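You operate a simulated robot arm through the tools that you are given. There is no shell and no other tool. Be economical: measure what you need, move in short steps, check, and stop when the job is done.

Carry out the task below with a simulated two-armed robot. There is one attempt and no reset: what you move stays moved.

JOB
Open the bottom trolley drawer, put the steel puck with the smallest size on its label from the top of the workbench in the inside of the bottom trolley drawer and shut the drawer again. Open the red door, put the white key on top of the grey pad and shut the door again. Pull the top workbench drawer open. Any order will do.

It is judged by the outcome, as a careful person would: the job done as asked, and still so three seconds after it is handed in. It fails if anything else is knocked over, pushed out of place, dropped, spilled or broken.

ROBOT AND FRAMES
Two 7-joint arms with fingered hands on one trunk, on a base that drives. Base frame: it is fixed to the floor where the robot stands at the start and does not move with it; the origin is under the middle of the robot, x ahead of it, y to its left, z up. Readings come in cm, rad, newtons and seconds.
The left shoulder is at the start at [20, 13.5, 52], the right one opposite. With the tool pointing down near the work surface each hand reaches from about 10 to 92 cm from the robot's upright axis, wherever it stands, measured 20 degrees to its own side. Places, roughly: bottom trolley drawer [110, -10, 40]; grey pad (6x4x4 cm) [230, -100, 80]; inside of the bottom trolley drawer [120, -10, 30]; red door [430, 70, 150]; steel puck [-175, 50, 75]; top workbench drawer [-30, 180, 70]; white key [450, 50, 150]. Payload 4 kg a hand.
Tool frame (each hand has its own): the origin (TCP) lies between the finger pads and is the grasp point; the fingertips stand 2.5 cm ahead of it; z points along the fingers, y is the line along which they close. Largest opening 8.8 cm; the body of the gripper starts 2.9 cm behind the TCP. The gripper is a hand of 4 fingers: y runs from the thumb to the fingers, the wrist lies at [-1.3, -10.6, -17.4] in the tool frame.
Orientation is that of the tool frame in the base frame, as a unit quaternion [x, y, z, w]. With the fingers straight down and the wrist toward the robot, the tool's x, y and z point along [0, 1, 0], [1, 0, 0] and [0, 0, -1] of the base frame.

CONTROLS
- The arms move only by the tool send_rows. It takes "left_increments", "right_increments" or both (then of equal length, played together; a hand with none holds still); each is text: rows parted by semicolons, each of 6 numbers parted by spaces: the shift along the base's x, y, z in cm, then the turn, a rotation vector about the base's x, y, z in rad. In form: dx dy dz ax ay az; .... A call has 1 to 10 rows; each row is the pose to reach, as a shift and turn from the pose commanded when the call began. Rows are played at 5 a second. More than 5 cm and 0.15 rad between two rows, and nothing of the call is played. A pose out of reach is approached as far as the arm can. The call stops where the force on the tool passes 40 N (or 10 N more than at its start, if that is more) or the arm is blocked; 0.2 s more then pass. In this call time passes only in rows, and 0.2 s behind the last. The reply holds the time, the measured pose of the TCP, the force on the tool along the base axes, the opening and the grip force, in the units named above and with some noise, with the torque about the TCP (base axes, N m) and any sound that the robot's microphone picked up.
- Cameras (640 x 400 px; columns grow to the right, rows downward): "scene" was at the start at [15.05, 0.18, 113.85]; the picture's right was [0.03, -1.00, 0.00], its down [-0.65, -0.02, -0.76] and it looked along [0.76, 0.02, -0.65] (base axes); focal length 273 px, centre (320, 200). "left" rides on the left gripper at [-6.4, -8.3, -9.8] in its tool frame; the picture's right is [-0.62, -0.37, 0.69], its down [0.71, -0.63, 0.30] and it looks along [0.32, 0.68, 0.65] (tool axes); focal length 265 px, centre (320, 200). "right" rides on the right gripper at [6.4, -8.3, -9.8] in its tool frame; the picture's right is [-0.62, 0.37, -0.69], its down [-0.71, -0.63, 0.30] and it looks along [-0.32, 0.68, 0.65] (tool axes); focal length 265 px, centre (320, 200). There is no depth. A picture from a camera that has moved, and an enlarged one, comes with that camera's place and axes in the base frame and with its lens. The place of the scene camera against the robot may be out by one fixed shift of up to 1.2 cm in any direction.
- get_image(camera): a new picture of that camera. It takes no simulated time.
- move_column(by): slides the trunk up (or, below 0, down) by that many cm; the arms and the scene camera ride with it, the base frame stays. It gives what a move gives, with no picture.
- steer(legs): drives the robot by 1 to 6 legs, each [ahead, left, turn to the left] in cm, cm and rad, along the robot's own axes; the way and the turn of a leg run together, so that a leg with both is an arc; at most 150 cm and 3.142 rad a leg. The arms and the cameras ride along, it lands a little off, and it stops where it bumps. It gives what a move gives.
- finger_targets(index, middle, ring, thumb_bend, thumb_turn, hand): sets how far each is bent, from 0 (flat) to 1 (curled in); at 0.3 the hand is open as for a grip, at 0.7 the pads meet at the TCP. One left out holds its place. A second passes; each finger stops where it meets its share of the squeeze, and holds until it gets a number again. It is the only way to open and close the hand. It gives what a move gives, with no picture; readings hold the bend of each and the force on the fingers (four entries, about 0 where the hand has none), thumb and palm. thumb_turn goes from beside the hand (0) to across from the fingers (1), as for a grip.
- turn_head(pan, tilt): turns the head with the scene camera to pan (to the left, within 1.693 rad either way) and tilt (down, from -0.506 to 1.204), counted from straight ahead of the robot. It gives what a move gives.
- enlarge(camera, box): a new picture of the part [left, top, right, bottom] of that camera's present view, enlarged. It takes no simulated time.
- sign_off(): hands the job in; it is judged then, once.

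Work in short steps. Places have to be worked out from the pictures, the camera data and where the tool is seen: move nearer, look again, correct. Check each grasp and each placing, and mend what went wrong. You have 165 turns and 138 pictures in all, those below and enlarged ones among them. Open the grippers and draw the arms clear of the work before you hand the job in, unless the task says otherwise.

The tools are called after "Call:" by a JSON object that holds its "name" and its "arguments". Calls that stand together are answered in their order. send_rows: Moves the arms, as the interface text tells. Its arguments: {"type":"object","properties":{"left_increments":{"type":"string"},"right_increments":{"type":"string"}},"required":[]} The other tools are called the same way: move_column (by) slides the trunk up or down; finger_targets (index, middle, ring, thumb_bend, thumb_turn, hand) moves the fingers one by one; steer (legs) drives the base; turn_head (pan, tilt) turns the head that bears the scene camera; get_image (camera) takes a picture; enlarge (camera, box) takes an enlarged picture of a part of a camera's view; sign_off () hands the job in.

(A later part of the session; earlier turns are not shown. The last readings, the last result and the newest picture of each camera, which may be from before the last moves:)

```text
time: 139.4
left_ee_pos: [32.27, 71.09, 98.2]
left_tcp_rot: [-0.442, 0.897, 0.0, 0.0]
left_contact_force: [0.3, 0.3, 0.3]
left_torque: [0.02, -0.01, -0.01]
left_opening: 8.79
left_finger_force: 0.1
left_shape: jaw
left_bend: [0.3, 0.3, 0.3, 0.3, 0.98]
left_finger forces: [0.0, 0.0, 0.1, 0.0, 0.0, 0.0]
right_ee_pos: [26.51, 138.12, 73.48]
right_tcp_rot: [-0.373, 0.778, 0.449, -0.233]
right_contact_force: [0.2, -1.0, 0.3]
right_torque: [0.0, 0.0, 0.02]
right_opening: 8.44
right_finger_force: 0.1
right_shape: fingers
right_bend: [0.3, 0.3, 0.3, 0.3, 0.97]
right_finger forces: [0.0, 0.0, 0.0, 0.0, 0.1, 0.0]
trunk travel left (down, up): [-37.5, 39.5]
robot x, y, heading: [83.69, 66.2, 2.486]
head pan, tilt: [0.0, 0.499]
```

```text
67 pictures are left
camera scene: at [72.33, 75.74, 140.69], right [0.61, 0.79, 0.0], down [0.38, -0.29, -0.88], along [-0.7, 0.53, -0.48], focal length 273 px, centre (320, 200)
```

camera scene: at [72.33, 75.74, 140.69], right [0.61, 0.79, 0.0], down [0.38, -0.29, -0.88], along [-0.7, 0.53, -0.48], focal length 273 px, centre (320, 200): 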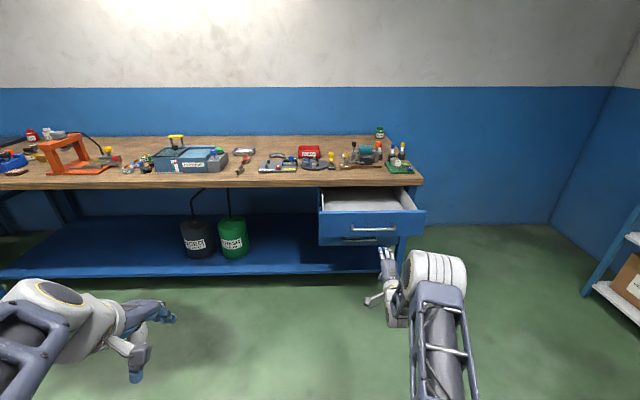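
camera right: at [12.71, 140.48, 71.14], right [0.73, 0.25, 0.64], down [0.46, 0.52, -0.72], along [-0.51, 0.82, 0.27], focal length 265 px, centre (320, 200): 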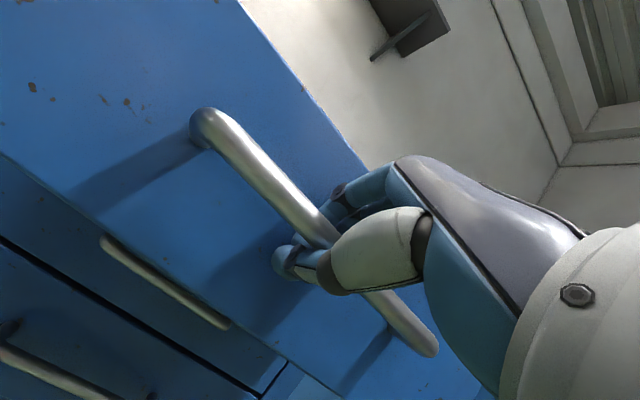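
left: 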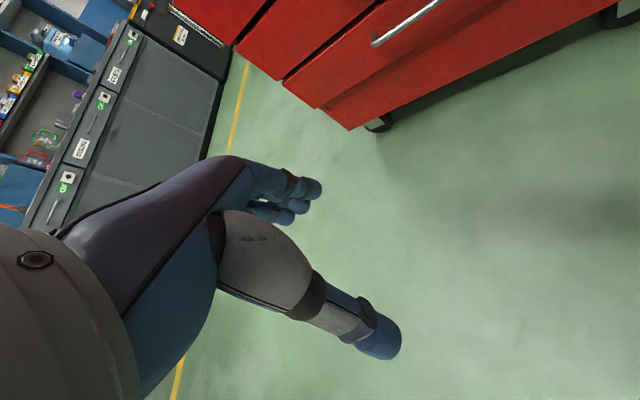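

The bench drawer is open. Now for the red door: I retract the right hand to a downward pose, turn right to face the wall with the red box (heading ≈ 0.91), and go forward.

Call:
{"name": "send_rows", "arguments": {"right_increments": "2.9 -2.95 0 -0.066 -0.083 0; 5.75 -5.9 0 -0.132 -0.166 0; 8.6 -8.8 1 -0.198 -0.25 0; 11.5 -11.75 2 -0.264 -0.333 0; 14.4 -14.7 3 -0.33 -0.416 0; 17.25 -17.6 4 -0.396 -0.5 0; 20.1 -20.6 5 -0.462 -0.583 0; 22 -22.5 6 -0.528 -0.666 0"}}

Call:
{"name": "steer", "arguments": {"legs": [[0, 0, -1.576], [70, 0, 0]]}}

Call:
{"name": "turn_head", "arguments": {"pan": -0.9, "tilt": 0.25}}

Call:
{"name": "get_image", "arguments": {"camera": "scene"}}

```text
time: 141.2
left_ee_pos: [32.26, 71.11, 98.27]
left_tcp_rot: [-0.442, 0.897, 0.0, 0.0]
left_contact_force: [-0.3, -0.3, 0.6]
left_torque: [-0.01, 0.01, 0.0]
left_opening: 8.81
left_finger_force: 0.1
left_shape: jaw
left_bend: [0.3, 0.3, 0.3, 0.3, 0.98]
left_finger forces: [0.0, 0.1, 0.1, 0.0, 0.0, 0.0]
right_ee_pos: [47.04, 117.55, 79.68]
right_tcp_rot: [-0.425, 0.899, 0.087, -0.056]
right_contact_force: [-0.4, -0.4, -0.1]
right_torque: [-0.01, -0.02, -0.03]
right_opening: 8.44
right_finger_force: 0.1
right_shape: fingers
right_bend: [0.3, 0.3, 0.3, 0.3, 0.97]
right_finger forces: [0.1, 0.0, 0.0, 0.1, 0.1, 0.0]
right hand out of reach, approached as far as the arm can: row 7, 8
trunk travel left (down, up): [-37.5, 39.5]
robot x, y, heading: [84.0, 66.36, 2.488]
head pan, tilt: [0.0, 0.499]
```

```text
time: 148.9
left_ee_pos: [134.7, 172.37, 98.17]
left_tcp_rot: [0.338, 0.941, 0.0, 0.0]
left_contact_force: [1.0, -0.5, 0.9]
left_torque: [-0.01, 0.0, 0.0]
left_opening: 8.75
left_finger_force: 0.0
left_shape: jaw
left_bend: [0.3, 0.3, 0.3, 0.3, 0.98]
left_finger forces: [0.0, 0.0, 0.0, 0.1, 0.0, 0.1]
right_ee_pos: [180.23, 156.12, 79.65]
right_tcp_rot: [0.35, 0.931, 0.102, 0.024]
right_contact_force: [-0.8, -0.6, -0.1]
right_torque: [-0.05, -0.03, -0.02]
right_opening: 8.47
right_finger_force: 0.1
right_shape: fingers
right_bend: [0.3, 0.3, 0.3, 0.3, 0.97]
right_finger forces: [0.1, 0.1, 0.1, 0.0, 0.1, 0.0]
trunk travel left (down, up): [-37.5, 39.5]
robot x, y, heading: [128.5, 121.36, 0.88]
head pan, tilt: [0.0, 0.499]
```

```text
time: 150.1
left_ee_pos: [134.45, 172.34, 98.39]
left_tcp_rot: [0.337, 0.941, 0.0, 0.0]
left_contact_force: [0.4, -0.3, -0.9]
left_torque: [-0.01, 0.02, 0.02]
left_opening: 8.78
left_finger_force: 0.0
left_shape: jaw
left_bend: [0.3, 0.3, 0.3, 0.3, 0.98]
left_finger forces: [0.0, 0.1, 0.0, 0.1, 0.0, 0.0]
right_ee_pos: [180.25, 156.17, 79.78]
right_tcp_rot: [0.35, 0.931, 0.103, 0.024]
right_contact_force: [-0.1, 0.2, -0.8]
right_torque: [0.03, 0.01, -0.04]
right_opening: 8.46
right_finger_force: 0.1
right_shape: fingers
right_bend: [0.3, 0.3, 0.3, 0.3, 0.97]
right_finger forces: [0.0, 0.0, 0.0, 0.1, 0.0, 0.0]
trunk travel left (down, up): [-37.5, 39.5]
robot x, y, heading: [128.26, 121.33, 0.889]
head pan, tilt: [-0.901, 0.25]
```

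```text
66 pictures are left
camera scene: at [141.97, 125.52, 143.0], right [-0.02, -1.0, 0.0], down [-0.25, 0.0, -0.97], along [0.97, -0.02, -0.25], focal length 273 px, centre (320, 200)
```

scene: 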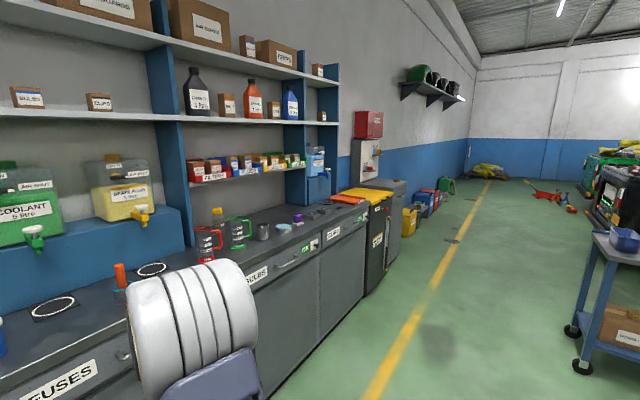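

The red box hangs on the wall at ≈(430, 71, 149) above a black chest and a grey unit. I raise the trunk, shift forward a little away from the cart, and travel right along the wall.

Call:
{"name": "move_column", "arguments": {"by": 35}}

Call:
{"name": "steer", "arguments": {"legs": [[25, -60, 0.02], [8, -110, 0]]}}

Call:
{"name": "turn_head", "arguments": {"pan": -0.6, "tilt": 0.25}}

Call:
{"name": "get_image", "arguments": {"camera": "scene"}}

```text
time: 153.5
left_ee_pos: [134.37, 172.36, 133.15]
left_tcp_rot: [0.338, 0.941, 0.0, 0.0]
left_contact_force: [-0.2, 0.2, 0.7]
left_torque: [0.01, -0.03, 0.02]
left_opening: 8.79
left_finger_force: 0.1
left_shape: jaw
left_bend: [0.3, 0.3, 0.3, 0.3, 0.98]
left_finger forces: [0.0, 0.1, 0.0, 0.1, 0.0, 0.1]
right_ee_pos: [180.19, 156.24, 114.78]
right_tcp_rot: [0.35, 0.931, 0.102, 0.023]
right_contact_force: [0.2, -1.1, -0.4]
right_torque: [-0.03, 0.02, 0.01]
right_opening: 8.44
right_finger_force: 0.0
right_shape: fingers
right_bend: [0.3, 0.3, 0.3, 0.3, 0.97]
right_finger forces: [0.0, 0.1, 0.0, 0.0, 0.0, 0.0]
trunk travel left (down, up): [-72.5, 4.5]
robot x, y, heading: [128.23, 120.93, 0.883]
head pan, tilt: [-0.901, 0.25]
```

```text
time: 162.3
left_ee_pos: [286.6, 93.54, 133.2]
left_tcp_rot: [0.327, 0.945, 0.0, 0.0]
left_contact_force: [-0.5, -0.6, 1.2]
left_torque: [-0.02, 0.0, 0.01]
left_opening: 8.77
left_finger_force: 0.1
left_shape: jaw
left_bend: [0.3, 0.3, 0.3, 0.3, 0.98]
left_finger forces: [0.1, 0.1, 0.1, 0.1, 0.1, 0.0]
right_ee_pos: [332.55, 78.45, 114.63]
right_tcp_rot: [0.339, 0.935, 0.102, 0.023]
right_contact_force: [-1.0, 0.0, 0.2]
right_torque: [0.02, -0.01, 0.04]
right_opening: 8.44
right_finger_force: 0.1
right_shape: fingers
right_bend: [0.3, 0.3, 0.3, 0.3, 0.97]
right_finger forces: [0.0, 0.0, 0.0, 0.0, 0.1, 0.1]
trunk travel left (down, up): [-72.5, 4.5]
robot x, y, heading: [281.4, 42.36, 0.905]
head pan, tilt: [-0.901, 0.25]
```

```text
time: 163.1
left_ee_pos: [286.53, 93.66, 133.12]
left_tcp_rot: [0.327, 0.945, 0.001, 0.0]
left_contact_force: [-0.5, -0.3, 0.0]
left_torque: [0.03, 0.01, -0.02]
left_opening: 8.76
left_finger_force: 0.0
left_shape: jaw
left_bend: [0.3, 0.3, 0.3, 0.3, 0.98]
left_finger forces: [0.1, 0.0, 0.1, 0.0, 0.0, 0.0]
right_ee_pos: [332.59, 78.42, 114.68]
right_tcp_rot: [0.34, 0.935, 0.102, 0.023]
right_contact_force: [-0.1, -0.1, -1.2]
right_torque: [-0.03, 0.0, -0.01]
right_opening: 8.44
right_finger_force: 0.0
right_shape: fingers
right_bend: [0.3, 0.3, 0.3, 0.3, 0.97]
right_finger forces: [0.1, 0.0, 0.0, 0.0, 0.1, 0.0]
trunk travel left (down, up): [-72.5, 4.5]
robot x, y, heading: [282.01, 42.3, 0.903]
head pan, tilt: [-0.6, 0.25]
```

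```text
65 pictures are left
camera scene: at [294.61, 49.65, 178.0], right [0.3, -0.95, 0.0], down [-0.24, -0.07, -0.97], along [0.92, 0.29, -0.25], focal length 273 px, centre (320, 200)
```

scene: 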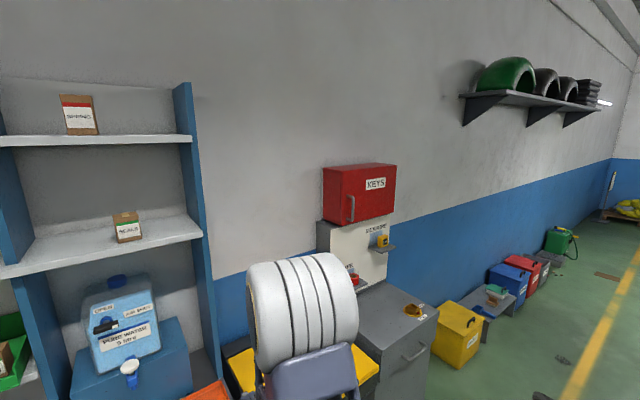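

The red "KEYS" box has a handle at its left; hinge on the right. I enlarge it.

Call:
{"name": "enlarge", "arguments": {"camera": "scene", "box": [290, 140, 440, 320]}}

```text
2.22 times, centred on (365, 230) of scene
camera zoom: at [294.61, 49.65, 178.0], right [0.3, -0.95, 0.0], down [-0.24, -0.07, -0.97], along [0.92, 0.29, -0.25], focal length 606 px, centre (220, 133)
```

zoom: 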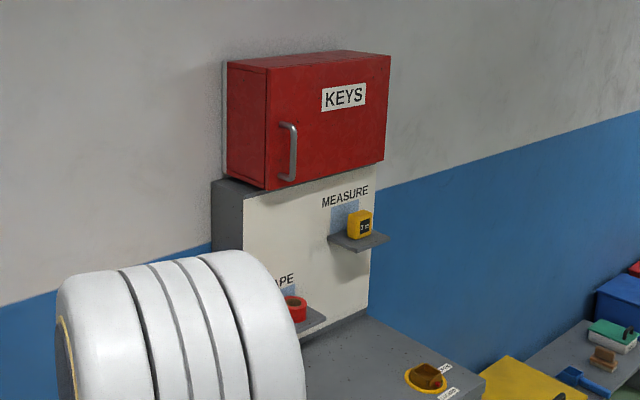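

The box front is ~40 cm wide (handle side at left), handle near (417, 73, 142). I drive to a station with the handle ~97 cm ahead on the right arm's side.

Call:
{"name": "move_column", "arguments": {"by": 4}}

Call:
{"name": "steer", "arguments": {"legs": [[8, -64, 0.01]]}}

Call:
{"name": "turn_head", "arguments": {"pan": -0.2, "tilt": 0.35}}

Call:
{"name": "get_image", "arguments": {"camera": "scene"}}

```text
time: 164.0
left_ee_pos: [286.59, 93.55, 137.17]
left_tcp_rot: [0.328, 0.945, 0.0, 0.0]
left_contact_force: [0.3, -0.2, -0.6]
left_torque: [-0.02, 0.01, 0.01]
left_opening: 8.77
left_finger_force: 0.1
left_shape: jaw
left_bend: [0.3, 0.3, 0.3, 0.3, 0.98]
left_finger forces: [0.0, 0.0, 0.0, 0.0, 0.0, 0.0]
right_ee_pos: [332.64, 78.45, 118.8]
right_tcp_rot: [0.34, 0.934, 0.103, 0.022]
right_contact_force: [0.8, 0.6, 0.6]
right_torque: [-0.02, 0.0, 0.0]
right_opening: 8.45
right_finger_force: 0.0
right_shape: fingers
right_bend: [0.3, 0.3, 0.3, 0.3, 0.97]
right_finger forces: [0.0, 0.0, 0.1, 0.1, 0.0, 0.0]
trunk travel left (down, up): [-76.5, 0.5]
robot x, y, heading: [281.59, 42.06, 0.907]
head pan, tilt: [-0.6, 0.25]
```

```text
time: 167.6
left_ee_pos: [341.01, 61.22, 137.34]
left_tcp_rot: [0.318, 0.948, 0.0, -0.001]
left_contact_force: [0.1, 0.0, 0.7]
left_torque: [-0.04, 0.0, 0.0]
left_opening: 8.77
left_finger_force: 0.0
left_shape: jaw
left_bend: [0.3, 0.3, 0.3, 0.3, 0.98]
left_finger forces: [0.1, 0.1, 0.0, 0.0, 0.1, 0.0]
right_ee_pos: [387.48, 46.95, 118.73]
right_tcp_rot: [0.33, 0.938, 0.103, 0.021]
right_contact_force: [-0.1, 0.4, 0.2]
right_torque: [-0.02, 0.02, 0.0]
right_opening: 8.47
right_finger_force: 0.1
right_shape: fingers
right_bend: [0.3, 0.3, 0.3, 0.3, 0.97]
right_finger forces: [0.0, 0.0, 0.0, 0.0, 0.1, 0.0]
trunk travel left (down, up): [-76.5, 0.5]
robot x, y, heading: [337.18, 9.71, 0.926]
head pan, tilt: [-0.6, 0.25]
```

```text
time: 168.4
left_ee_pos: [341.03, 61.13, 137.3]
left_tcp_rot: [0.319, 0.948, -0.001, 0.0]
left_contact_force: [-0.3, -0.6, 0.3]
left_torque: [0.0, 0.01, 0.01]
left_opening: 8.78
left_finger_force: 0.1
left_shape: jaw
left_bend: [0.3, 0.3, 0.3, 0.3, 0.98]
left_finger forces: [0.0, 0.0, 0.0, 0.0, 0.0, 0.0]
right_ee_pos: [387.37, 46.94, 118.79]
right_tcp_rot: [0.331, 0.938, 0.102, 0.022]
right_contact_force: [0.3, -1.0, 0.4]
right_torque: [0.0, 0.02, 0.02]
right_opening: 8.47
right_finger_force: 0.1
right_shape: fingers
right_bend: [0.3, 0.3, 0.3, 0.3, 0.97]
right_finger forces: [0.0, 0.0, 0.0, 0.0, 0.0, 0.1]
trunk travel left (down, up): [-76.5, 0.5]
robot x, y, heading: [337.09, 9.8, 0.927]
head pan, tilt: [-0.201, 0.351]
```

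```text
63 pictures are left
camera scene: at [348.07, 20.58, 181.06], right [0.66, -0.75, 0.0], down [-0.26, -0.23, -0.94], along [0.7, 0.62, -0.34], focal length 273 px, centre (320, 200)
```

scene: 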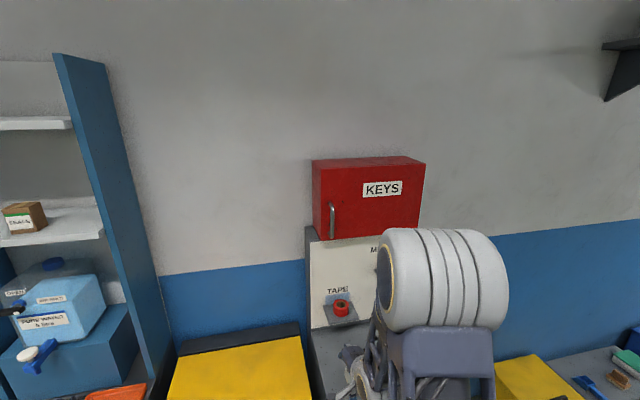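

Handle refined to (411.5, 71.5, 144), hinge side near (438, 53). I turn the right hand to point forward with its closing line horizontal while raising it (two calls).

Call:
{"name": "send_rows", "arguments": {"right_increments": "0.8 0.6 1.7 0.0045 -0.1194 0.0753; 1.7 1.3 3.4 0.009 -0.2388 0.1506; 2.5 1.9 5.1 0.0135 -0.3582 0.2259; 3.3 2.5 6.8 0.018 -0.4776 0.3012; 4.1 3.1 8.6 0.0225 -0.597 0.3765; 5 3.8 10.3 0.027 -0.7164 0.4518; 5.8 4.4 12 0.0315 -0.8358 0.5271"}}

Call:
{"name": "send_rows", "arguments": {"right_increments": "0.8 0.6 1.7 0.0045 -0.1194 0.0753; 1.7 1.3 3.4 0.009 -0.2388 0.1506; 2.5 1.9 5.1 0.0135 -0.3582 0.2259; 3.3 2.5 6.8 0.018 -0.4776 0.3012; 4.1 3.1 8.6 0.0225 -0.597 0.3765; 5 3.8 10.3 0.027 -0.7164 0.4518; 5.8 4.4 12 0.0315 -0.8358 0.5271"}}

Call:
{"name": "get_image", "arguments": {"camera": "right"}}

Call:
{"name": "get_image", "arguments": {"camera": "scene"}}

```text
time: 170.0
left_ee_pos: [341.05, 61.12, 137.17]
left_tcp_rot: [0.318, 0.948, 0.0, -0.001]
left_contact_force: [-0.1, -0.1, -0.2]
left_torque: [0.02, -0.03, 0.03]
left_opening: 8.75
left_finger_force: 0.1
left_shape: jaw
left_bend: [0.3, 0.3, 0.3, 0.3, 0.98]
left_finger forces: [0.0, 0.1, 0.0, 0.0, 0.0, 0.0]
right_ee_pos: [393.17, 51.29, 130.82]
right_tcp_rot: [0.013, 0.899, 0.242, 0.365]
right_contact_force: [-0.6, -0.2, -0.3]
right_torque: [0.03, 0.02, 0.0]
right_opening: 8.45
right_finger_force: 0.1
right_shape: fingers
right_bend: [0.3, 0.3, 0.3, 0.3, 0.97]
right_finger forces: [0.1, 0.0, 0.0, 0.1, 0.0, 0.1]
trunk travel left (down, up): [-76.5, 0.5]
robot x, y, heading: [336.73, 9.55, 0.927]
head pan, tilt: [-0.201, 0.351]
```

```text
time: 171.6
left_ee_pos: [340.87, 61.13, 137.28]
left_tcp_rot: [0.318, 0.948, 0.0, 0.0]
left_contact_force: [0.4, 1.1, -0.4]
left_torque: [0.01, 0.0, 0.01]
left_opening: 8.77
left_finger_force: 0.0
left_shape: jaw
left_bend: [0.3, 0.3, 0.3, 0.3, 0.98]
left_finger forces: [0.0, 0.0, 0.0, 0.1, 0.0, 0.1]
right_ee_pos: [399.2, 55.66, 142.82]
right_tcp_rot: [-0.308, 0.644, 0.324, 0.62]
right_contact_force: [-0.1, -0.3, -0.1]
right_torque: [0.02, 0.03, -0.03]
right_opening: 8.44
right_finger_force: 0.0
right_shape: fingers
right_bend: [0.3, 0.3, 0.3, 0.3, 0.97]
right_finger forces: [0.1, 0.1, 0.1, 0.0, 0.0, 0.0]
trunk travel left (down, up): [-76.5, 0.5]
robot x, y, heading: [337.03, 9.7, 0.928]
head pan, tilt: [-0.201, 0.351]
```

```text
62 pictures are left
camera right: at [399.64, 42.95, 136.13], right [-0.69, -0.34, 0.65], down [0.71, -0.14, 0.69], along [-0.14, 0.93, 0.34], focal length 265 px, centre (320, 200)
```

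right: 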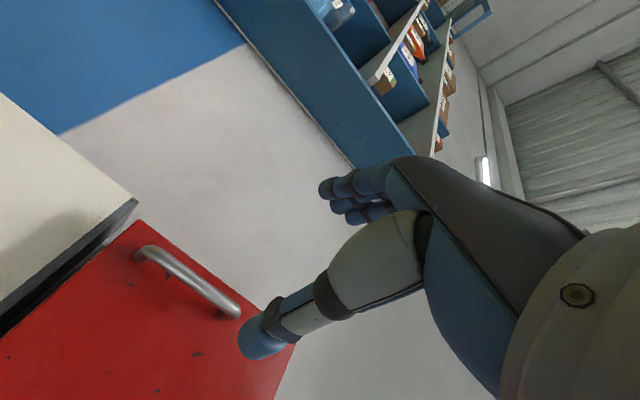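

```text
61 pictures are left
camera scene: at [348.05, 20.58, 181.06], right [0.66, -0.75, 0.0], down [-0.26, -0.23, -0.94], along [0.7, 0.62, -0.34], focal length 273 px, centre (320, 200)
```

scene: 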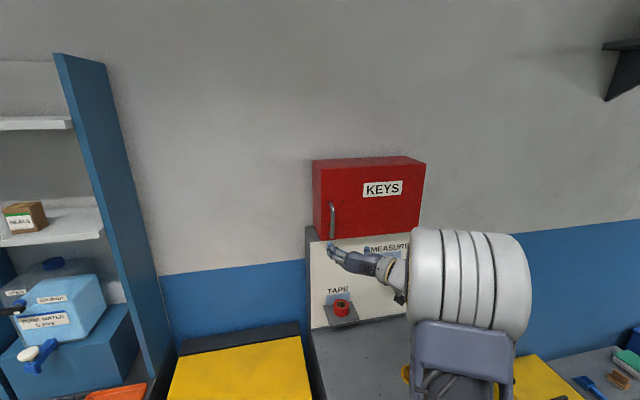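

Hand oriented well; the handle is exactly 20 cm straight ahead. I drive 13 cm ahead and check.

Call:
{"name": "steer", "arguments": {"legs": [[13, 0, 0]]}}

Call:
{"name": "get_image", "arguments": {"camera": "right"}}

Call:
{"name": "enlarge", "arguments": {"camera": "scene", "box": [260, 100, 500, 250]}}

```text
time: 172.9
left_ee_pos: [348.9, 71.49, 137.26]
left_tcp_rot: [0.32, 0.948, 0.0, 0.0]
left_contact_force: [-0.2, 0.0, 0.3]
left_torque: [-0.01, 0.01, 0.01]
left_opening: 8.79
left_finger_force: 0.1
left_shape: jaw
left_bend: [0.3, 0.3, 0.3, 0.3, 0.98]
left_finger forces: [0.1, 0.0, 0.0, 0.0, 0.0, 0.0]
right_ee_pos: [407.0, 66.09, 142.73]
right_tcp_rot: [-0.307, 0.645, 0.324, 0.62]
right_contact_force: [0.4, -0.4, -0.5]
right_torque: [-0.02, -0.01, 0.02]
right_opening: 8.46
right_finger_force: 0.0
right_shape: fingers
right_bend: [0.3, 0.3, 0.3, 0.3, 0.97]
right_finger forces: [0.0, 0.0, 0.1, 0.1, 0.0, 0.0]
trunk travel left (down, up): [-76.5, 0.5]
robot x, y, heading: [344.86, 20.05, 0.922]
head pan, tilt: [-0.201, 0.351]
```

```text
60 pictures are left
camera right: at [407.52, 53.31, 136.11], right [-0.68, -0.34, 0.65], down [0.72, -0.14, 0.68], along [-0.14, 0.93, 0.34], focal length 265 px, centre (320, 200)
```

right: 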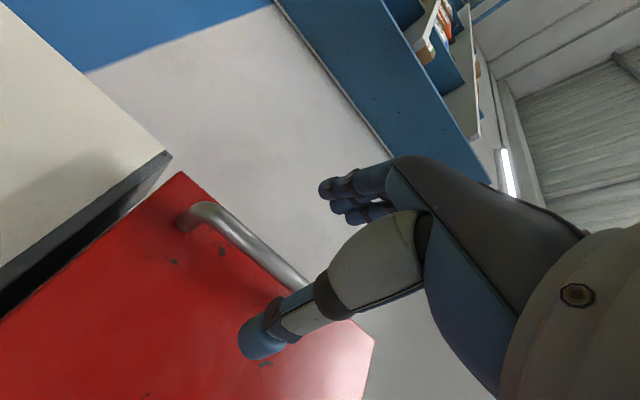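

```text
2.67 times, centred on (380, 175) of scene
camera zoom: at [355.95, 31.0, 181.06], right [0.66, -0.75, 0.0], down [-0.26, -0.23, -0.94], along [0.7, 0.62, -0.34], focal length 728 px, centre (160, 267)
```

zoom: 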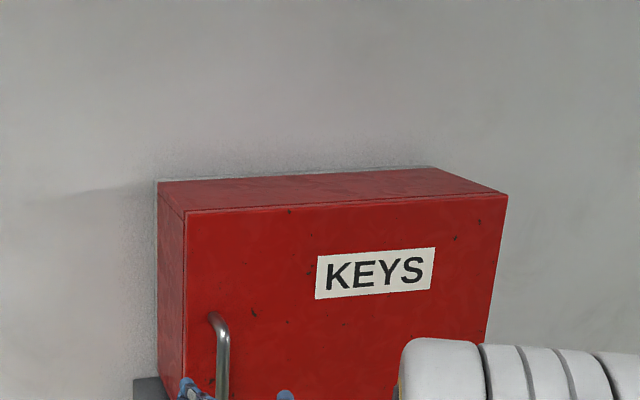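

The bar is ~5–6 cm ahead, between fingers and thumb. I drive 4.3 cm and close.

Call:
{"name": "steer", "arguments": {"legs": [[4.3, -0.5, 0]]}}

Call:
{"name": "get_image", "arguments": {"camera": "right"}}

```text
time: 173.8
left_ee_pos: [351.92, 74.73, 137.21]
left_tcp_rot: [0.319, 0.948, 0.0, 0.0]
left_contact_force: [0.1, 0.4, 0.0]
left_torque: [-0.03, -0.04, 0.01]
left_opening: 8.76
left_finger_force: 0.1
left_shape: jaw
left_bend: [0.3, 0.3, 0.3, 0.3, 0.98]
left_finger forces: [0.0, 0.0, 0.1, 0.0, 0.0, 0.1]
right_ee_pos: [409.85, 69.2, 142.64]
right_tcp_rot: [-0.308, 0.645, 0.324, 0.62]
right_contact_force: [-0.7, -0.9, 0.7]
right_torque: [0.01, -0.01, 0.01]
right_opening: 8.44
right_finger_force: 0.0
right_shape: fingers
right_bend: [0.3, 0.3, 0.3, 0.3, 0.97]
right_finger forces: [0.0, 0.0, 0.0, 0.1, 0.0, 0.0]
trunk travel left (down, up): [-76.5, 0.5]
robot x, y, heading: [347.95, 23.17, 0.924]
head pan, tilt: [-0.201, 0.351]
```

```text
58 pictures are left
camera right: at [410.51, 56.43, 136.11], right [-0.68, -0.34, 0.65], down [0.72, -0.14, 0.68], along [-0.14, 0.93, 0.34], focal length 265 px, centre (320, 200)
```

right: 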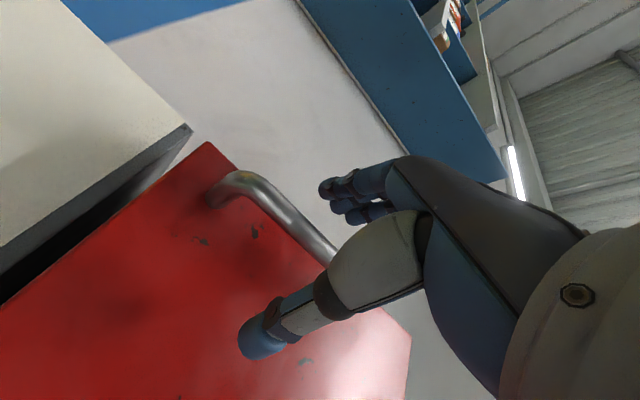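

Bar sits between thumb and fingers. I close.

Call:
{"name": "finger_targets", "arguments": {"hand": "right", "index": 0.8, "middle": 0.8, "ring": 0.8, "thumb_bend": 0.75}}

Call:
{"name": "get_image", "arguments": {"camera": "right"}}

```text
time: 174.8
left_ee_pos: [351.93, 74.66, 137.23]
left_tcp_rot: [0.318, 0.948, 0.0, 0.0]
left_contact_force: [-0.4, -0.1, -0.5]
left_torque: [-0.02, -0.03, 0.01]
left_opening: 8.76
left_finger_force: 0.1
left_shape: jaw
left_bend: [0.3, 0.3, 0.3, 0.3, 0.98]
left_finger forces: [0.0, 0.0, 0.1, 0.1, 0.0, 0.0]
right_ee_pos: [410.03, 69.17, 142.69]
right_tcp_rot: [-0.308, 0.645, 0.324, 0.62]
right_contact_force: [-0.1, 0.1, -0.5]
right_torque: [-0.06, 0.01, -0.02]
right_opening: 0.02
right_finger_force: 0.4
right_shape: fingers
right_bend: [0.76, 0.8, 0.8, 0.72, 0.97]
right_finger forces: [0.1, 0.1, 1.4, 0.1, 0.1, 0.0]
trunk travel left (down, up): [-76.5, 0.5]
robot x, y, heading: [347.6, 23.23, 0.924]
head pan, tilt: [-0.201, 0.351]
```

```text
57 pictures are left
camera right: at [410.54, 56.44, 136.1], right [-0.68, -0.34, 0.65], down [0.72, -0.14, 0.68], along [-0.14, 0.93, 0.34], focal length 265 px, centre (320, 200)
```

right: 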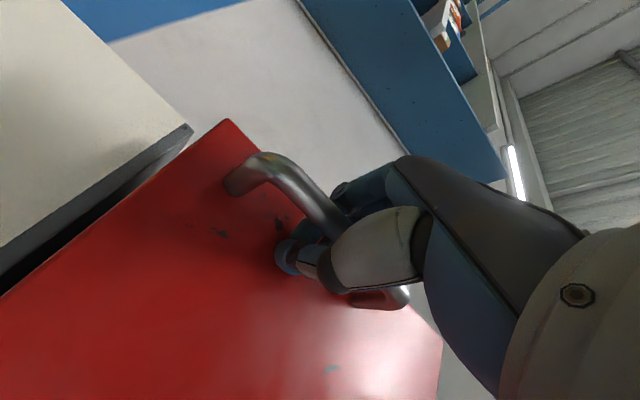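

The fingers have wrapped the bar and the door has started to move. I pull along the door's arc with the base: 40° worth first.

Call:
{"name": "steer", "arguments": {"legs": [[-10.9, -1.9, 0], [-9.7, -5.6, 0]]}}

Call:
{"name": "get_image", "arguments": {"camera": "scene"}}

Call:
{"name": "get_image", "arguments": {"camera": "right"}}

```text
time: 176.4
left_ee_pos: [346.9, 62.39, 137.19]
left_tcp_rot: [0.319, 0.948, 0.0, -0.001]
left_contact_force: [-0.3, -1.2, 0.0]
left_torque: [0.01, 0.0, 0.0]
left_opening: 8.77
left_finger_force: 0.1
left_shape: jaw
left_bend: [0.3, 0.3, 0.3, 0.3, 0.98]
left_finger forces: [0.1, 0.0, 0.0, 0.0, 0.1, 0.1]
right_ee_pos: [405.84, 56.2, 142.53]
right_tcp_rot: [-0.299, 0.648, 0.314, 0.626]
right_contact_force: [17.4, 0.0, -0.8]
right_torque: [-0.08, -0.09, 0.32]
right_opening: 0.16
right_finger_force: 9.6
right_shape: fingers
right_bend: [0.8, 0.8, 0.79, 0.66, 0.97]
right_finger forces: [0.0, 0.3, 2.0, 0.0, 17.3, 0.0]
trunk travel left (down, up): [-76.5, 0.5]
robot x, y, heading: [342.49, 11.56, 0.922]
head pan, tilt: [-0.201, 0.351]
stopped in leg 2: the force on the tool passed its limit at 42 N (the readings are from after the stop); the commanded pose is now the measured one
```

```text
56 pictures are left
camera scene: at [353.79, 21.87, 181.05], right [0.66, -0.75, 0.0], down [-0.26, -0.23, -0.94], along [0.71, 0.62, -0.34], focal length 273 px, centre (320, 200)
```

scene: 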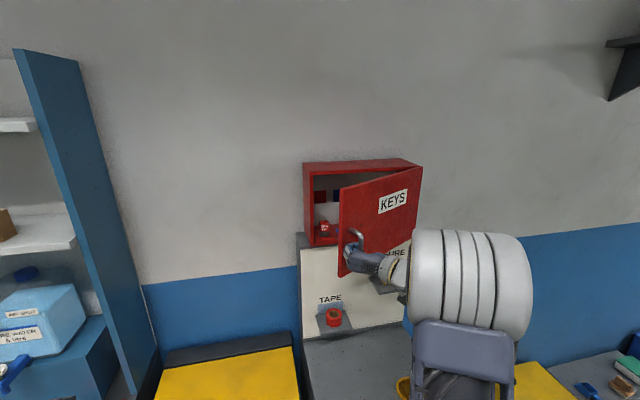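

```text
55 pictures are left
camera right: at [405.98, 43.46, 136.13], right [-0.7, -0.31, 0.65], down [0.71, -0.16, 0.69], along [-0.11, 0.94, 0.33], focal length 265 px, centre (320, 200)
```

right: 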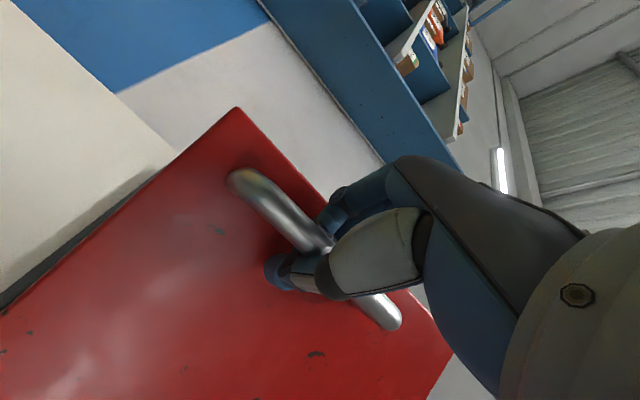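

The door is ~30° open but the grip is binding as it rotates. I release, and back off a bit; then I'll push the door wider from its inner edge.

Call:
{"name": "finger_targets", "arguments": {"hand": "right", "index": 0.3, "middle": 0.3, "ring": 0.3, "thumb_bend": 0.3}}

Call:
{"name": "steer", "arguments": {"legs": [[-9, 0, 0]]}}

Call:
{"name": "get_image", "arguments": {"camera": "scene"}}

Call:
{"name": "get_image", "arguments": {"camera": "right"}}

```text
time: 177.4
left_ee_pos: [346.77, 62.56, 137.28]
left_tcp_rot: [0.32, 0.948, 0.0, 0.0]
left_contact_force: [-0.8, -0.7, 0.4]
left_torque: [0.02, 0.01, 0.04]
left_opening: 8.76
left_finger_force: 0.1
left_shape: jaw
left_bend: [0.3, 0.3, 0.3, 0.3, 0.98]
left_finger forces: [0.0, 0.0, 0.1, 0.0, 0.0, 0.1]
right_ee_pos: [405.3, 56.55, 142.66]
right_tcp_rot: [-0.303, 0.647, 0.318, 0.624]
right_contact_force: [-0.2, 0.0, -0.3]
right_torque: [0.01, -0.03, 0.0]
right_opening: 8.43
right_finger_force: 0.2
right_shape: fingers
right_bend: [0.3, 0.3, 0.3, 0.3, 0.97]
right_finger forces: [0.0, 0.0, 0.1, 0.1, 0.0, 0.1]
trunk travel left (down, up): [-76.5, 0.5]
robot x, y, heading: [342.65, 11.13, 0.923]
head pan, tilt: [-0.201, 0.351]
```

```text
time: 178.5
left_ee_pos: [341.4, 55.39, 137.27]
left_tcp_rot: [0.32, 0.948, 0.0, 0.0]
left_contact_force: [0.7, 0.3, 0.1]
left_torque: [-0.03, 0.0, -0.04]
left_opening: 8.77
left_finger_force: 0.1
left_shape: jaw
left_bend: [0.3, 0.3, 0.3, 0.3, 0.98]
left_finger forces: [0.0, 0.0, 0.0, 0.0, 0.0, 0.0]
right_ee_pos: [400.01, 49.4, 142.71]
right_tcp_rot: [-0.301, 0.647, 0.316, 0.625]
right_contact_force: [0.0, 0.0, -0.3]
right_torque: [0.02, 0.0, 0.02]
right_opening: 8.42
right_finger_force: 0.1
right_shape: fingers
right_bend: [0.3, 0.3, 0.3, 0.3, 0.97]
right_finger forces: [0.0, 0.0, 0.0, 0.0, 0.1, 0.0]
trunk travel left (down, up): [-76.5, 0.5]
robot x, y, heading: [336.81, 3.96, 0.92]
head pan, tilt: [-0.201, 0.351]
```

```text
54 pictures are left
camera scene: at [348.25, 14.81, 181.05], right [0.66, -0.75, 0.0], down [-0.26, -0.23, -0.94], along [0.7, 0.62, -0.34], focal length 273 px, centre (320, 200)
```

scene: 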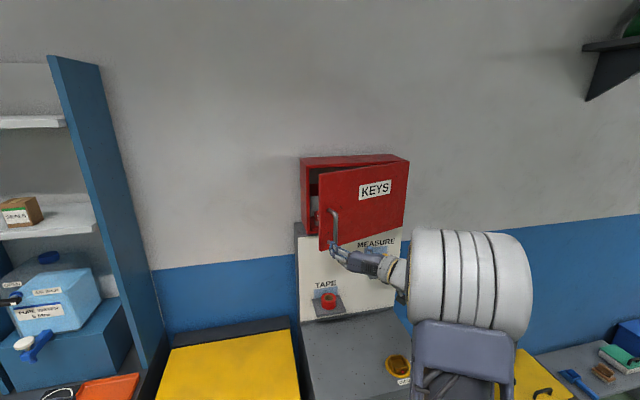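

```text
53 pictures are left
camera right: at [400.24, 36.64, 136.14], right [-0.69, -0.32, 0.65], down [0.71, -0.15, 0.69], along [-0.12, 0.93, 0.33], focal length 265 px, centre (320, 200)
```

right: 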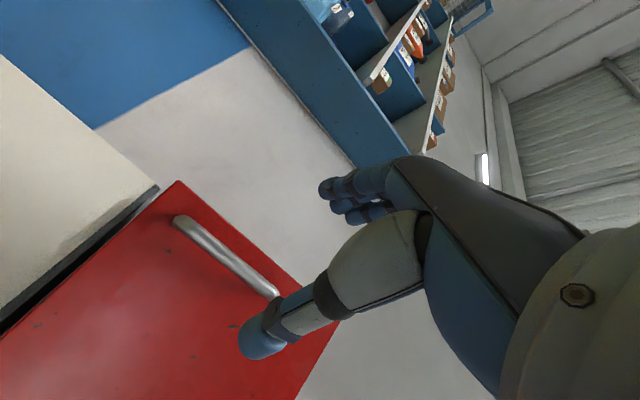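

The door is ajar ~17°, its left edge at about (405, 65). I'll hook the fingers behind that edge above the handle: raise the hand to z ≈ 154.5, shift left and come closer.

Call:
{"name": "send_rows", "arguments": {"right_increments": "0 0 4 0 0 0; 0 0 8 0 0 0; 0 0 11.8 0 0 0"}}

Call:
{"name": "finger_targets", "arguments": {"hand": "right", "index": 0.22, "middle": 0.22, "ring": 0.22, "thumb_bend": 0.1}}

Call:
{"name": "steer", "arguments": {"legs": [[10, 4, 0]]}}

Call:
{"name": "get_image", "arguments": {"camera": "right"}}

Call:
{"name": "enlarge", "arguments": {"camera": "scene", "box": [260, 100, 460, 260]}}

```text
time: 179.3
left_ee_pos: [341.38, 55.38, 137.27]
left_tcp_rot: [0.32, 0.947, 0.0, 0.001]
left_contact_force: [-0.7, -0.1, 0.7]
left_torque: [-0.01, -0.01, -0.02]
left_opening: 8.79
left_finger_force: 0.0
left_shape: jaw
left_bend: [0.3, 0.3, 0.3, 0.3, 0.98]
left_finger forces: [0.1, 0.0, 0.0, 0.0, 0.0, 0.0]
right_ee_pos: [400.0, 49.33, 154.47]
right_tcp_rot: [-0.302, 0.647, 0.318, 0.624]
right_contact_force: [0.5, 0.1, -0.9]
right_torque: [-0.01, -0.02, 0.0]
right_opening: 8.44
right_finger_force: 0.1
right_shape: fingers
right_bend: [0.3, 0.3, 0.3, 0.3, 0.97]
right_finger forces: [0.1, 0.0, 0.0, 0.0, 0.1, 0.1]
trunk travel left (down, up): [-76.5, 0.5]
robot x, y, heading: [336.99, 3.7, 0.921]
head pan, tilt: [-0.201, 0.351]
```

```text
time: 180.3
left_ee_pos: [341.38, 55.39, 137.23]
left_tcp_rot: [0.32, 0.947, 0.0, 0.0]
left_contact_force: [-0.5, 1.0, 0.0]
left_torque: [-0.01, 0.0, 0.0]
left_opening: 8.76
left_finger_force: 0.0
left_shape: jaw
left_bend: [0.3, 0.3, 0.3, 0.3, 0.98]
left_finger forces: [0.0, 0.0, 0.1, 0.1, 0.1, 0.1]
right_ee_pos: [399.93, 49.43, 154.49]
right_tcp_rot: [-0.302, 0.647, 0.316, 0.624]
right_contact_force: [-1.2, 0.5, -0.6]
right_torque: [0.0, -0.02, -0.05]
right_opening: 10.67
right_finger_force: 0.1
right_shape: fingers
right_bend: [0.22, 0.22, 0.22, 0.1, 0.97]
right_finger forces: [0.1, 0.0, 0.0, 0.0, 0.1, 0.1]
trunk travel left (down, up): [-76.5, 0.5]
robot x, y, heading: [336.91, 3.79, 0.928]
head pan, tilt: [-0.201, 0.351]
```

```text
time: 181.5
left_ee_pos: [344.15, 65.74, 137.34]
left_tcp_rot: [0.319, 0.948, 0.001, 0.001]
left_contact_force: [1.1, 0.7, 0.2]
left_torque: [0.01, 0.03, 0.05]
left_opening: 8.78
left_finger_force: 0.0
left_shape: jaw
left_bend: [0.3, 0.3, 0.3, 0.3, 0.98]
left_finger forces: [0.0, 0.1, 0.0, 0.0, 0.0, 0.0]
right_ee_pos: [402.79, 59.81, 154.42]
right_tcp_rot: [-0.302, 0.647, 0.316, 0.625]
right_contact_force: [0.7, 0.1, 0.3]
right_torque: [-0.05, 0.01, -0.02]
right_opening: 10.71
right_finger_force: 0.0
right_shape: fingers
right_bend: [0.22, 0.22, 0.22, 0.1, 0.97]
right_finger forces: [0.0, 0.1, 0.1, 0.0, 0.0, 0.0]
trunk travel left (down, up): [-76.5, 0.5]
robot x, y, heading: [339.76, 14.28, 0.919]
head pan, tilt: [-0.201, 0.351]
```

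```text
52 pictures are left
camera right: at [403.07, 47.11, 147.91], right [-0.69, -0.32, 0.65], down [0.71, -0.15, 0.69], along [-0.12, 0.93, 0.33], focal length 265 px, centre (320, 200)
```

right: 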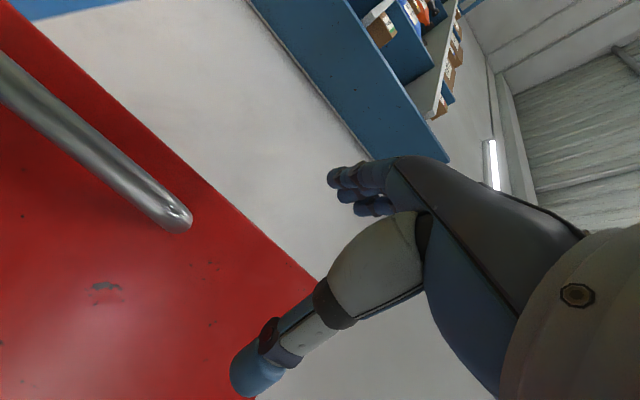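

```text
2.50 times, centred on (360, 180) of scene
camera zoom: at [351.05, 25.22, 181.06], right [0.66, -0.75, 0.0], down [-0.26, -0.23, -0.94], along [0.7, 0.62, -0.34], focal length 682 px, centre (220, 250)
```

zoom: 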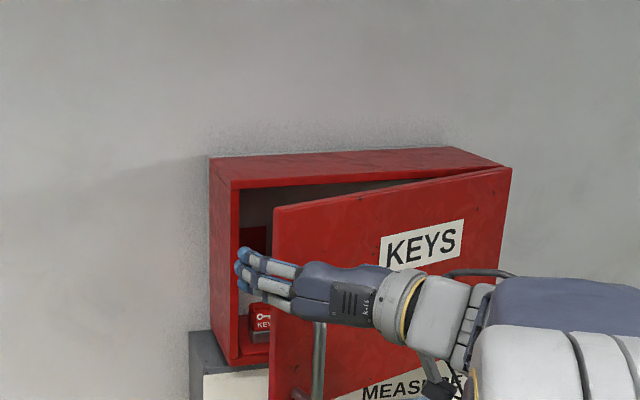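

Fingers are just left of the door edge, thumb before the door. I drive 5.5 cm ahead and curl the fingers behind the edge.

Call:
{"name": "steer", "arguments": {"legs": [[5.5, 0, 0]]}}

Call:
{"name": "finger_targets", "arguments": {"hand": "right", "index": 0.65, "middle": 0.65, "ring": 0.65}}

Call:
{"name": "enlarge", "arguments": {"camera": "scene", "box": [260, 100, 460, 260]}}

```text
time: 182.5
left_ee_pos: [347.48, 70.1, 137.25]
left_tcp_rot: [0.32, 0.948, 0.0, 0.0]
left_contact_force: [-0.8, 0.0, 0.8]
left_torque: [0.04, 0.01, -0.01]
left_opening: 8.78
left_finger_force: 0.1
left_shape: jaw
left_bend: [0.3, 0.3, 0.3, 0.3, 0.98]
left_finger forces: [0.0, 0.1, 0.0, 0.0, 0.1, 0.0]
right_ee_pos: [405.96, 64.25, 154.56]
right_tcp_rot: [-0.302, 0.647, 0.316, 0.624]
right_contact_force: [-0.2, -0.3, -1.5]
right_torque: [-0.03, 0.01, 0.0]
right_opening: 10.69
right_finger_force: 0.0
right_shape: fingers
right_bend: [0.22, 0.22, 0.22, 0.1, 0.97]
right_finger forces: [0.0, 0.1, 0.0, 0.1, 0.0, 0.1]
trunk travel left (down, up): [-76.5, 0.5]
robot x, y, heading: [343.06, 19.04, 0.923]
head pan, tilt: [-0.201, 0.351]
```

```text
time: 183.5
left_ee_pos: [347.46, 70.09, 137.24]
left_tcp_rot: [0.319, 0.948, 0.0, 0.001]
left_contact_force: [-0.9, -0.2, -0.2]
left_torque: [0.0, 0.01, -0.01]
left_opening: 8.76
left_finger_force: 0.0
left_shape: jaw
left_bend: [0.3, 0.3, 0.3, 0.3, 0.98]
left_finger forces: [0.1, 0.0, 0.1, 0.0, 0.0, 0.0]
right_ee_pos: [406.03, 64.33, 154.46]
right_tcp_rot: [-0.303, 0.647, 0.318, 0.624]
right_contact_force: [-5.4, 2.5, -0.3]
right_torque: [0.0, 0.01, 0.06]
right_opening: 6.36
right_finger_force: 2.6
right_shape: fingers
right_bend: [0.61, 0.65, 0.64, 0.1, 0.97]
right_finger forces: [3.9, 0.0, 1.0, 0.0, 0.1, 0.0]
trunk travel left (down, up): [-76.5, 0.5]
robot x, y, heading: [342.93, 18.91, 0.921]
head pan, tilt: [-0.201, 0.351]
```

```text
2.50 times, centred on (360, 180) of scene
camera zoom: at [354.36, 29.68, 181.06], right [0.66, -0.75, 0.0], down [-0.26, -0.23, -0.94], along [0.7, 0.62, -0.34], focal length 682 px, centre (220, 250)
```

zoom: 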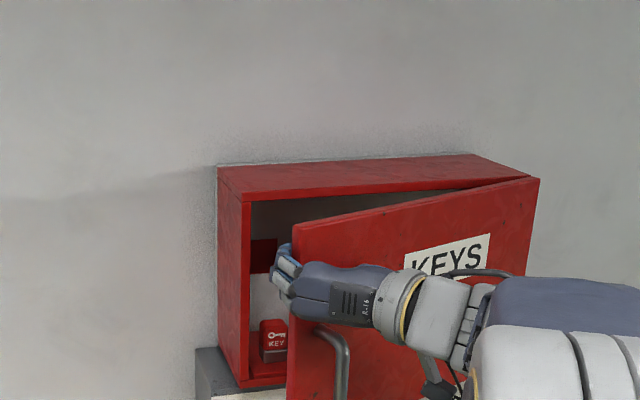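

Fingers are curled behind the edge. I pull back along the arc to about 60°.

Call:
{"name": "steer", "arguments": {"legs": [[-11.5, -5, 0], [-8, -9, 0]]}}

Call:
{"name": "get_image", "arguments": {"camera": "scene"}}

```text
time: 185.6
left_ee_pos: [346.93, 46.25, 137.22]
left_tcp_rot: [0.319, 0.948, -0.001, 0.0]
left_contact_force: [-0.8, -0.1, -0.2]
left_torque: [0.02, -0.02, 0.0]
left_opening: 8.76
left_finger_force: 0.0
left_shape: jaw
left_bend: [0.3, 0.3, 0.3, 0.3, 0.98]
left_finger forces: [0.0, 0.1, 0.0, 0.0, 0.0, 0.1]
right_ee_pos: [405.6, 40.37, 154.52]
right_tcp_rot: [-0.301, 0.647, 0.318, 0.625]
right_contact_force: [0.2, 0.7, 1.3]
right_torque: [-0.03, 0.0, -0.01]
right_opening: 6.03
right_finger_force: 0.0
right_shape: fingers
right_bend: [0.65, 0.65, 0.65, 0.1, 0.97]
right_finger forces: [0.0, 0.1, 0.0, 0.1, 0.1, 0.0]
trunk travel left (down, up): [-76.5, 0.5]
robot x, y, heading: [342.53, -5.59, 0.929]
head pan, tilt: [-0.201, 0.351]
```

```text
49 pictures are left
camera scene: at [353.82, 5.68, 181.06], right [0.66, -0.75, 0.0], down [-0.26, -0.23, -0.94], along [0.7, 0.62, -0.34], focal length 273 px, centre (320, 200)
```

scene: 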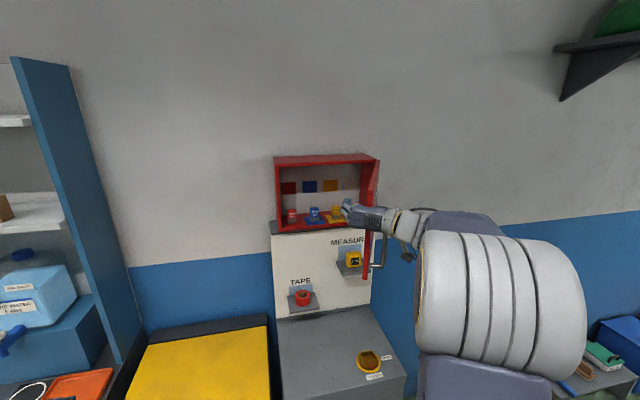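

Door is open about 90°, with coloured keys inside. I open the fingers, back straight off, and look inside.

Call:
{"name": "finger_targets", "arguments": {"hand": "right", "index": 0.25, "middle": 0.25, "ring": 0.25}}

Call:
{"name": "steer", "arguments": {"legs": [[-22, 0, 0]]}}

Call:
{"name": "enlarge", "arguments": {"camera": "scene", "box": [240, 110, 440, 260]}}

```text
time: 186.6
left_ee_pos: [346.83, 46.19, 137.23]
left_tcp_rot: [0.319, 0.948, 0.0, 0.0]
left_contact_force: [-0.6, -0.2, -0.5]
left_torque: [-0.01, 0.01, -0.04]
left_opening: 8.78
left_finger_force: 0.0
left_shape: jaw
left_bend: [0.3, 0.3, 0.3, 0.3, 0.98]
left_finger forces: [0.0, 0.0, 0.1, 0.1, 0.0, 0.0]
right_ee_pos: [405.4, 40.31, 154.55]
right_tcp_rot: [-0.301, 0.647, 0.317, 0.624]
right_contact_force: [0.5, 0.7, -0.3]
right_torque: [0.0, 0.0, -0.01]
right_opening: 10.4
right_finger_force: 0.1
right_shape: fingers
right_bend: [0.25, 0.25, 0.25, 0.1, 0.97]
right_finger forces: [0.1, 0.0, 0.0, 0.0, 0.0, 0.0]
trunk travel left (down, up): [-76.5, 0.5]
robot x, y, heading: [342.69, -5.03, 0.921]
head pan, tilt: [-0.201, 0.351]
```

```text
time: 188.2
left_ee_pos: [333.75, 28.63, 137.38]
left_tcp_rot: [0.32, 0.947, 0.0, 0.0]
left_contact_force: [0.5, 0.8, -0.1]
left_torque: [-0.01, 0.0, -0.03]
left_opening: 8.77
left_finger_force: 0.1
left_shape: jaw
left_bend: [0.3, 0.3, 0.3, 0.3, 0.98]
left_finger forces: [0.0, 0.1, 0.0, 0.1, 0.1, 0.0]
right_ee_pos: [392.33, 22.72, 154.49]
right_tcp_rot: [-0.302, 0.647, 0.317, 0.625]
right_contact_force: [0.1, 1.0, 0.6]
right_torque: [-0.02, -0.03, -0.02]
right_opening: 10.4
right_finger_force: 0.1
right_shape: fingers
right_bend: [0.25, 0.25, 0.25, 0.1, 0.97]
right_finger forces: [0.1, 0.0, 0.0, 0.0, 0.1, 0.0]
trunk travel left (down, up): [-76.5, 0.5]
robot x, y, heading: [329.32, -22.8, 0.919]
head pan, tilt: [-0.201, 0.351]
```

```text
2.67 times, centred on (340, 185) of scene
camera zoom: at [340.54, -11.9, 181.05], right [0.66, -0.75, 0.0], down [-0.26, -0.23, -0.94], along [0.71, 0.62, -0.34], focal length 728 px, centre (267, 240)
```

zoom: 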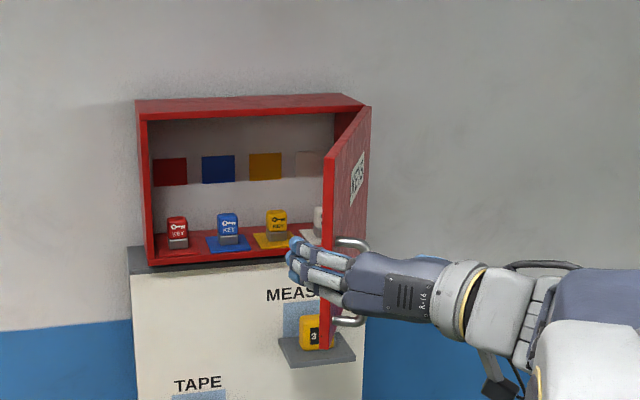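

The white key is the rightmost, beside the door which is ~60° open. I'll push the door wider from its inner side with a closed fist: move left, ahead, then sweep right.

Call:
{"name": "finger_targets", "arguments": {"hand": "right", "index": 0.85, "middle": 0.85, "ring": 0.85, "thumb_bend": 0.8}}

Call:
{"name": "steer", "arguments": {"legs": [[0, 16, 0], [30, 0, 0]]}}

Call:
{"name": "get_image", "arguments": {"camera": "scene"}}

```text
time: 189.2
left_ee_pos: [333.6, 28.7, 137.27]
left_tcp_rot: [0.32, 0.948, 0.0, 0.0]
left_contact_force: [0.1, 0.1, -1.1]
left_torque: [0.04, -0.01, -0.02]
left_opening: 8.78
left_finger_force: 0.1
left_shape: jaw
left_bend: [0.3, 0.3, 0.3, 0.3, 0.98]
left_finger forces: [0.0, 0.1, 0.0, 0.0, 0.0, 0.0]
right_ee_pos: [392.25, 22.67, 154.44]
right_tcp_rot: [-0.302, 0.647, 0.318, 0.624]
right_contact_force: [-0.1, -0.1, 0.2]
right_torque: [-0.01, 0.02, 0.0]
right_opening: 0.0
right_finger_force: 0.0
right_shape: fingers
right_bend: [0.84, 0.85, 0.85, 0.73, 0.97]
right_finger forces: [0.1, 0.0, 0.0, 0.0, 0.1, 0.1]
trunk travel left (down, up): [-76.5, 0.5]
robot x, y, heading: [329.68, -22.93, 0.922]
head pan, tilt: [-0.201, 0.351]
```

```text
time: 192.3
left_ee_pos: [339.24, 62.4, 137.31]
left_tcp_rot: [0.319, 0.948, 0.0, 0.0]
left_contact_force: [0.5, -0.5, -0.2]
left_torque: [0.02, -0.02, 0.03]
left_opening: 8.77
left_finger_force: 0.1
left_shape: jaw
left_bend: [0.3, 0.3, 0.3, 0.3, 0.98]
left_finger forces: [0.0, 0.0, 0.0, 0.1, 0.1, 0.0]
right_ee_pos: [397.75, 56.5, 154.53]
right_tcp_rot: [-0.302, 0.646, 0.318, 0.625]
right_contact_force: [0.0, 0.0, -0.9]
right_torque: [-0.01, 0.0, -0.01]
right_opening: 0.13
right_finger_force: 0.1
right_shape: fingers
right_bend: [0.85, 0.85, 0.85, 0.73, 0.98]
right_finger forces: [0.0, 0.0, 0.0, 0.0, 0.0, 0.0]
trunk travel left (down, up): [-76.5, 0.5]
robot x, y, heading: [335.13, 10.47, 0.921]
head pan, tilt: [-0.201, 0.351]
```

```text
47 pictures are left
camera scene: at [346.13, 21.77, 181.06], right [0.66, -0.75, 0.0], down [-0.26, -0.23, -0.94], along [0.7, 0.62, -0.34], focal length 273 px, centre (320, 200)
```

scene: 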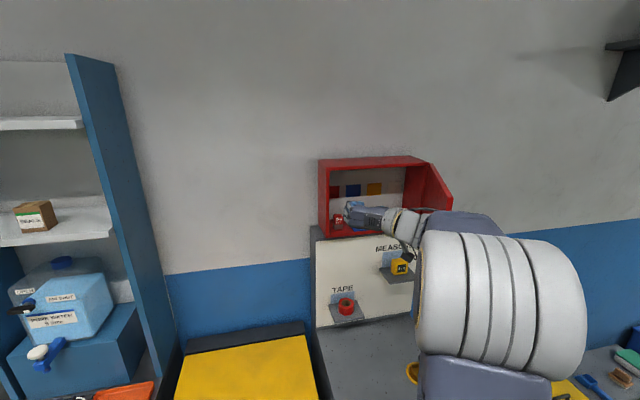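

The fist is inside the door's swing. I sweep right 24 cm to push the door wider.

Call:
{"name": "steer", "arguments": {"legs": [[0, -24, 0]]}}

Call:
{"name": "get_image", "arguments": {"camera": "scene"}}

```text
time: 193.6
left_ee_pos: [348.25, 55.39, 137.31]
left_tcp_rot: [0.32, 0.948, 0.001, -0.001]
left_contact_force: [-0.7, -0.8, -0.8]
left_torque: [0.03, -0.02, 0.0]
left_opening: 8.76
left_finger_force: 0.1
left_shape: jaw
left_bend: [0.3, 0.3, 0.3, 0.3, 0.98]
left_finger forces: [0.1, 0.0, 0.0, 0.1, 0.1, 0.0]
right_ee_pos: [406.61, 49.65, 154.51]
right_tcp_rot: [-0.305, 0.646, 0.321, 0.622]
right_contact_force: [-0.1, -0.3, 0.0]
right_torque: [0.01, -0.03, -0.01]
right_opening: 0.13
right_finger_force: 0.1
right_shape: fingers
right_bend: [0.85, 0.85, 0.85, 0.73, 0.98]
right_finger forces: [0.0, 0.0, 0.0, 0.0, 0.0, 0.0]
trunk travel left (down, up): [-76.5, 0.5]
robot x, y, heading: [344.09, 3.8, 0.923]
head pan, tilt: [-0.201, 0.351]
stopped in leg 1: the force on the tool passed its limit at 93 N (the readings are from after the stop); the commanded pose is now the measured one
```

```text
46 pictures are left
camera scene: at [355.29, 14.81, 181.06], right [0.66, -0.75, 0.0], down [-0.26, -0.23, -0.94], along [0.7, 0.62, -0.34], focal length 273 px, centre (320, 200)
```

scene: 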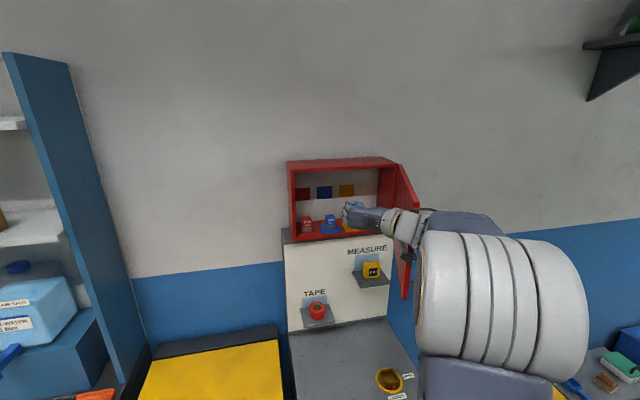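

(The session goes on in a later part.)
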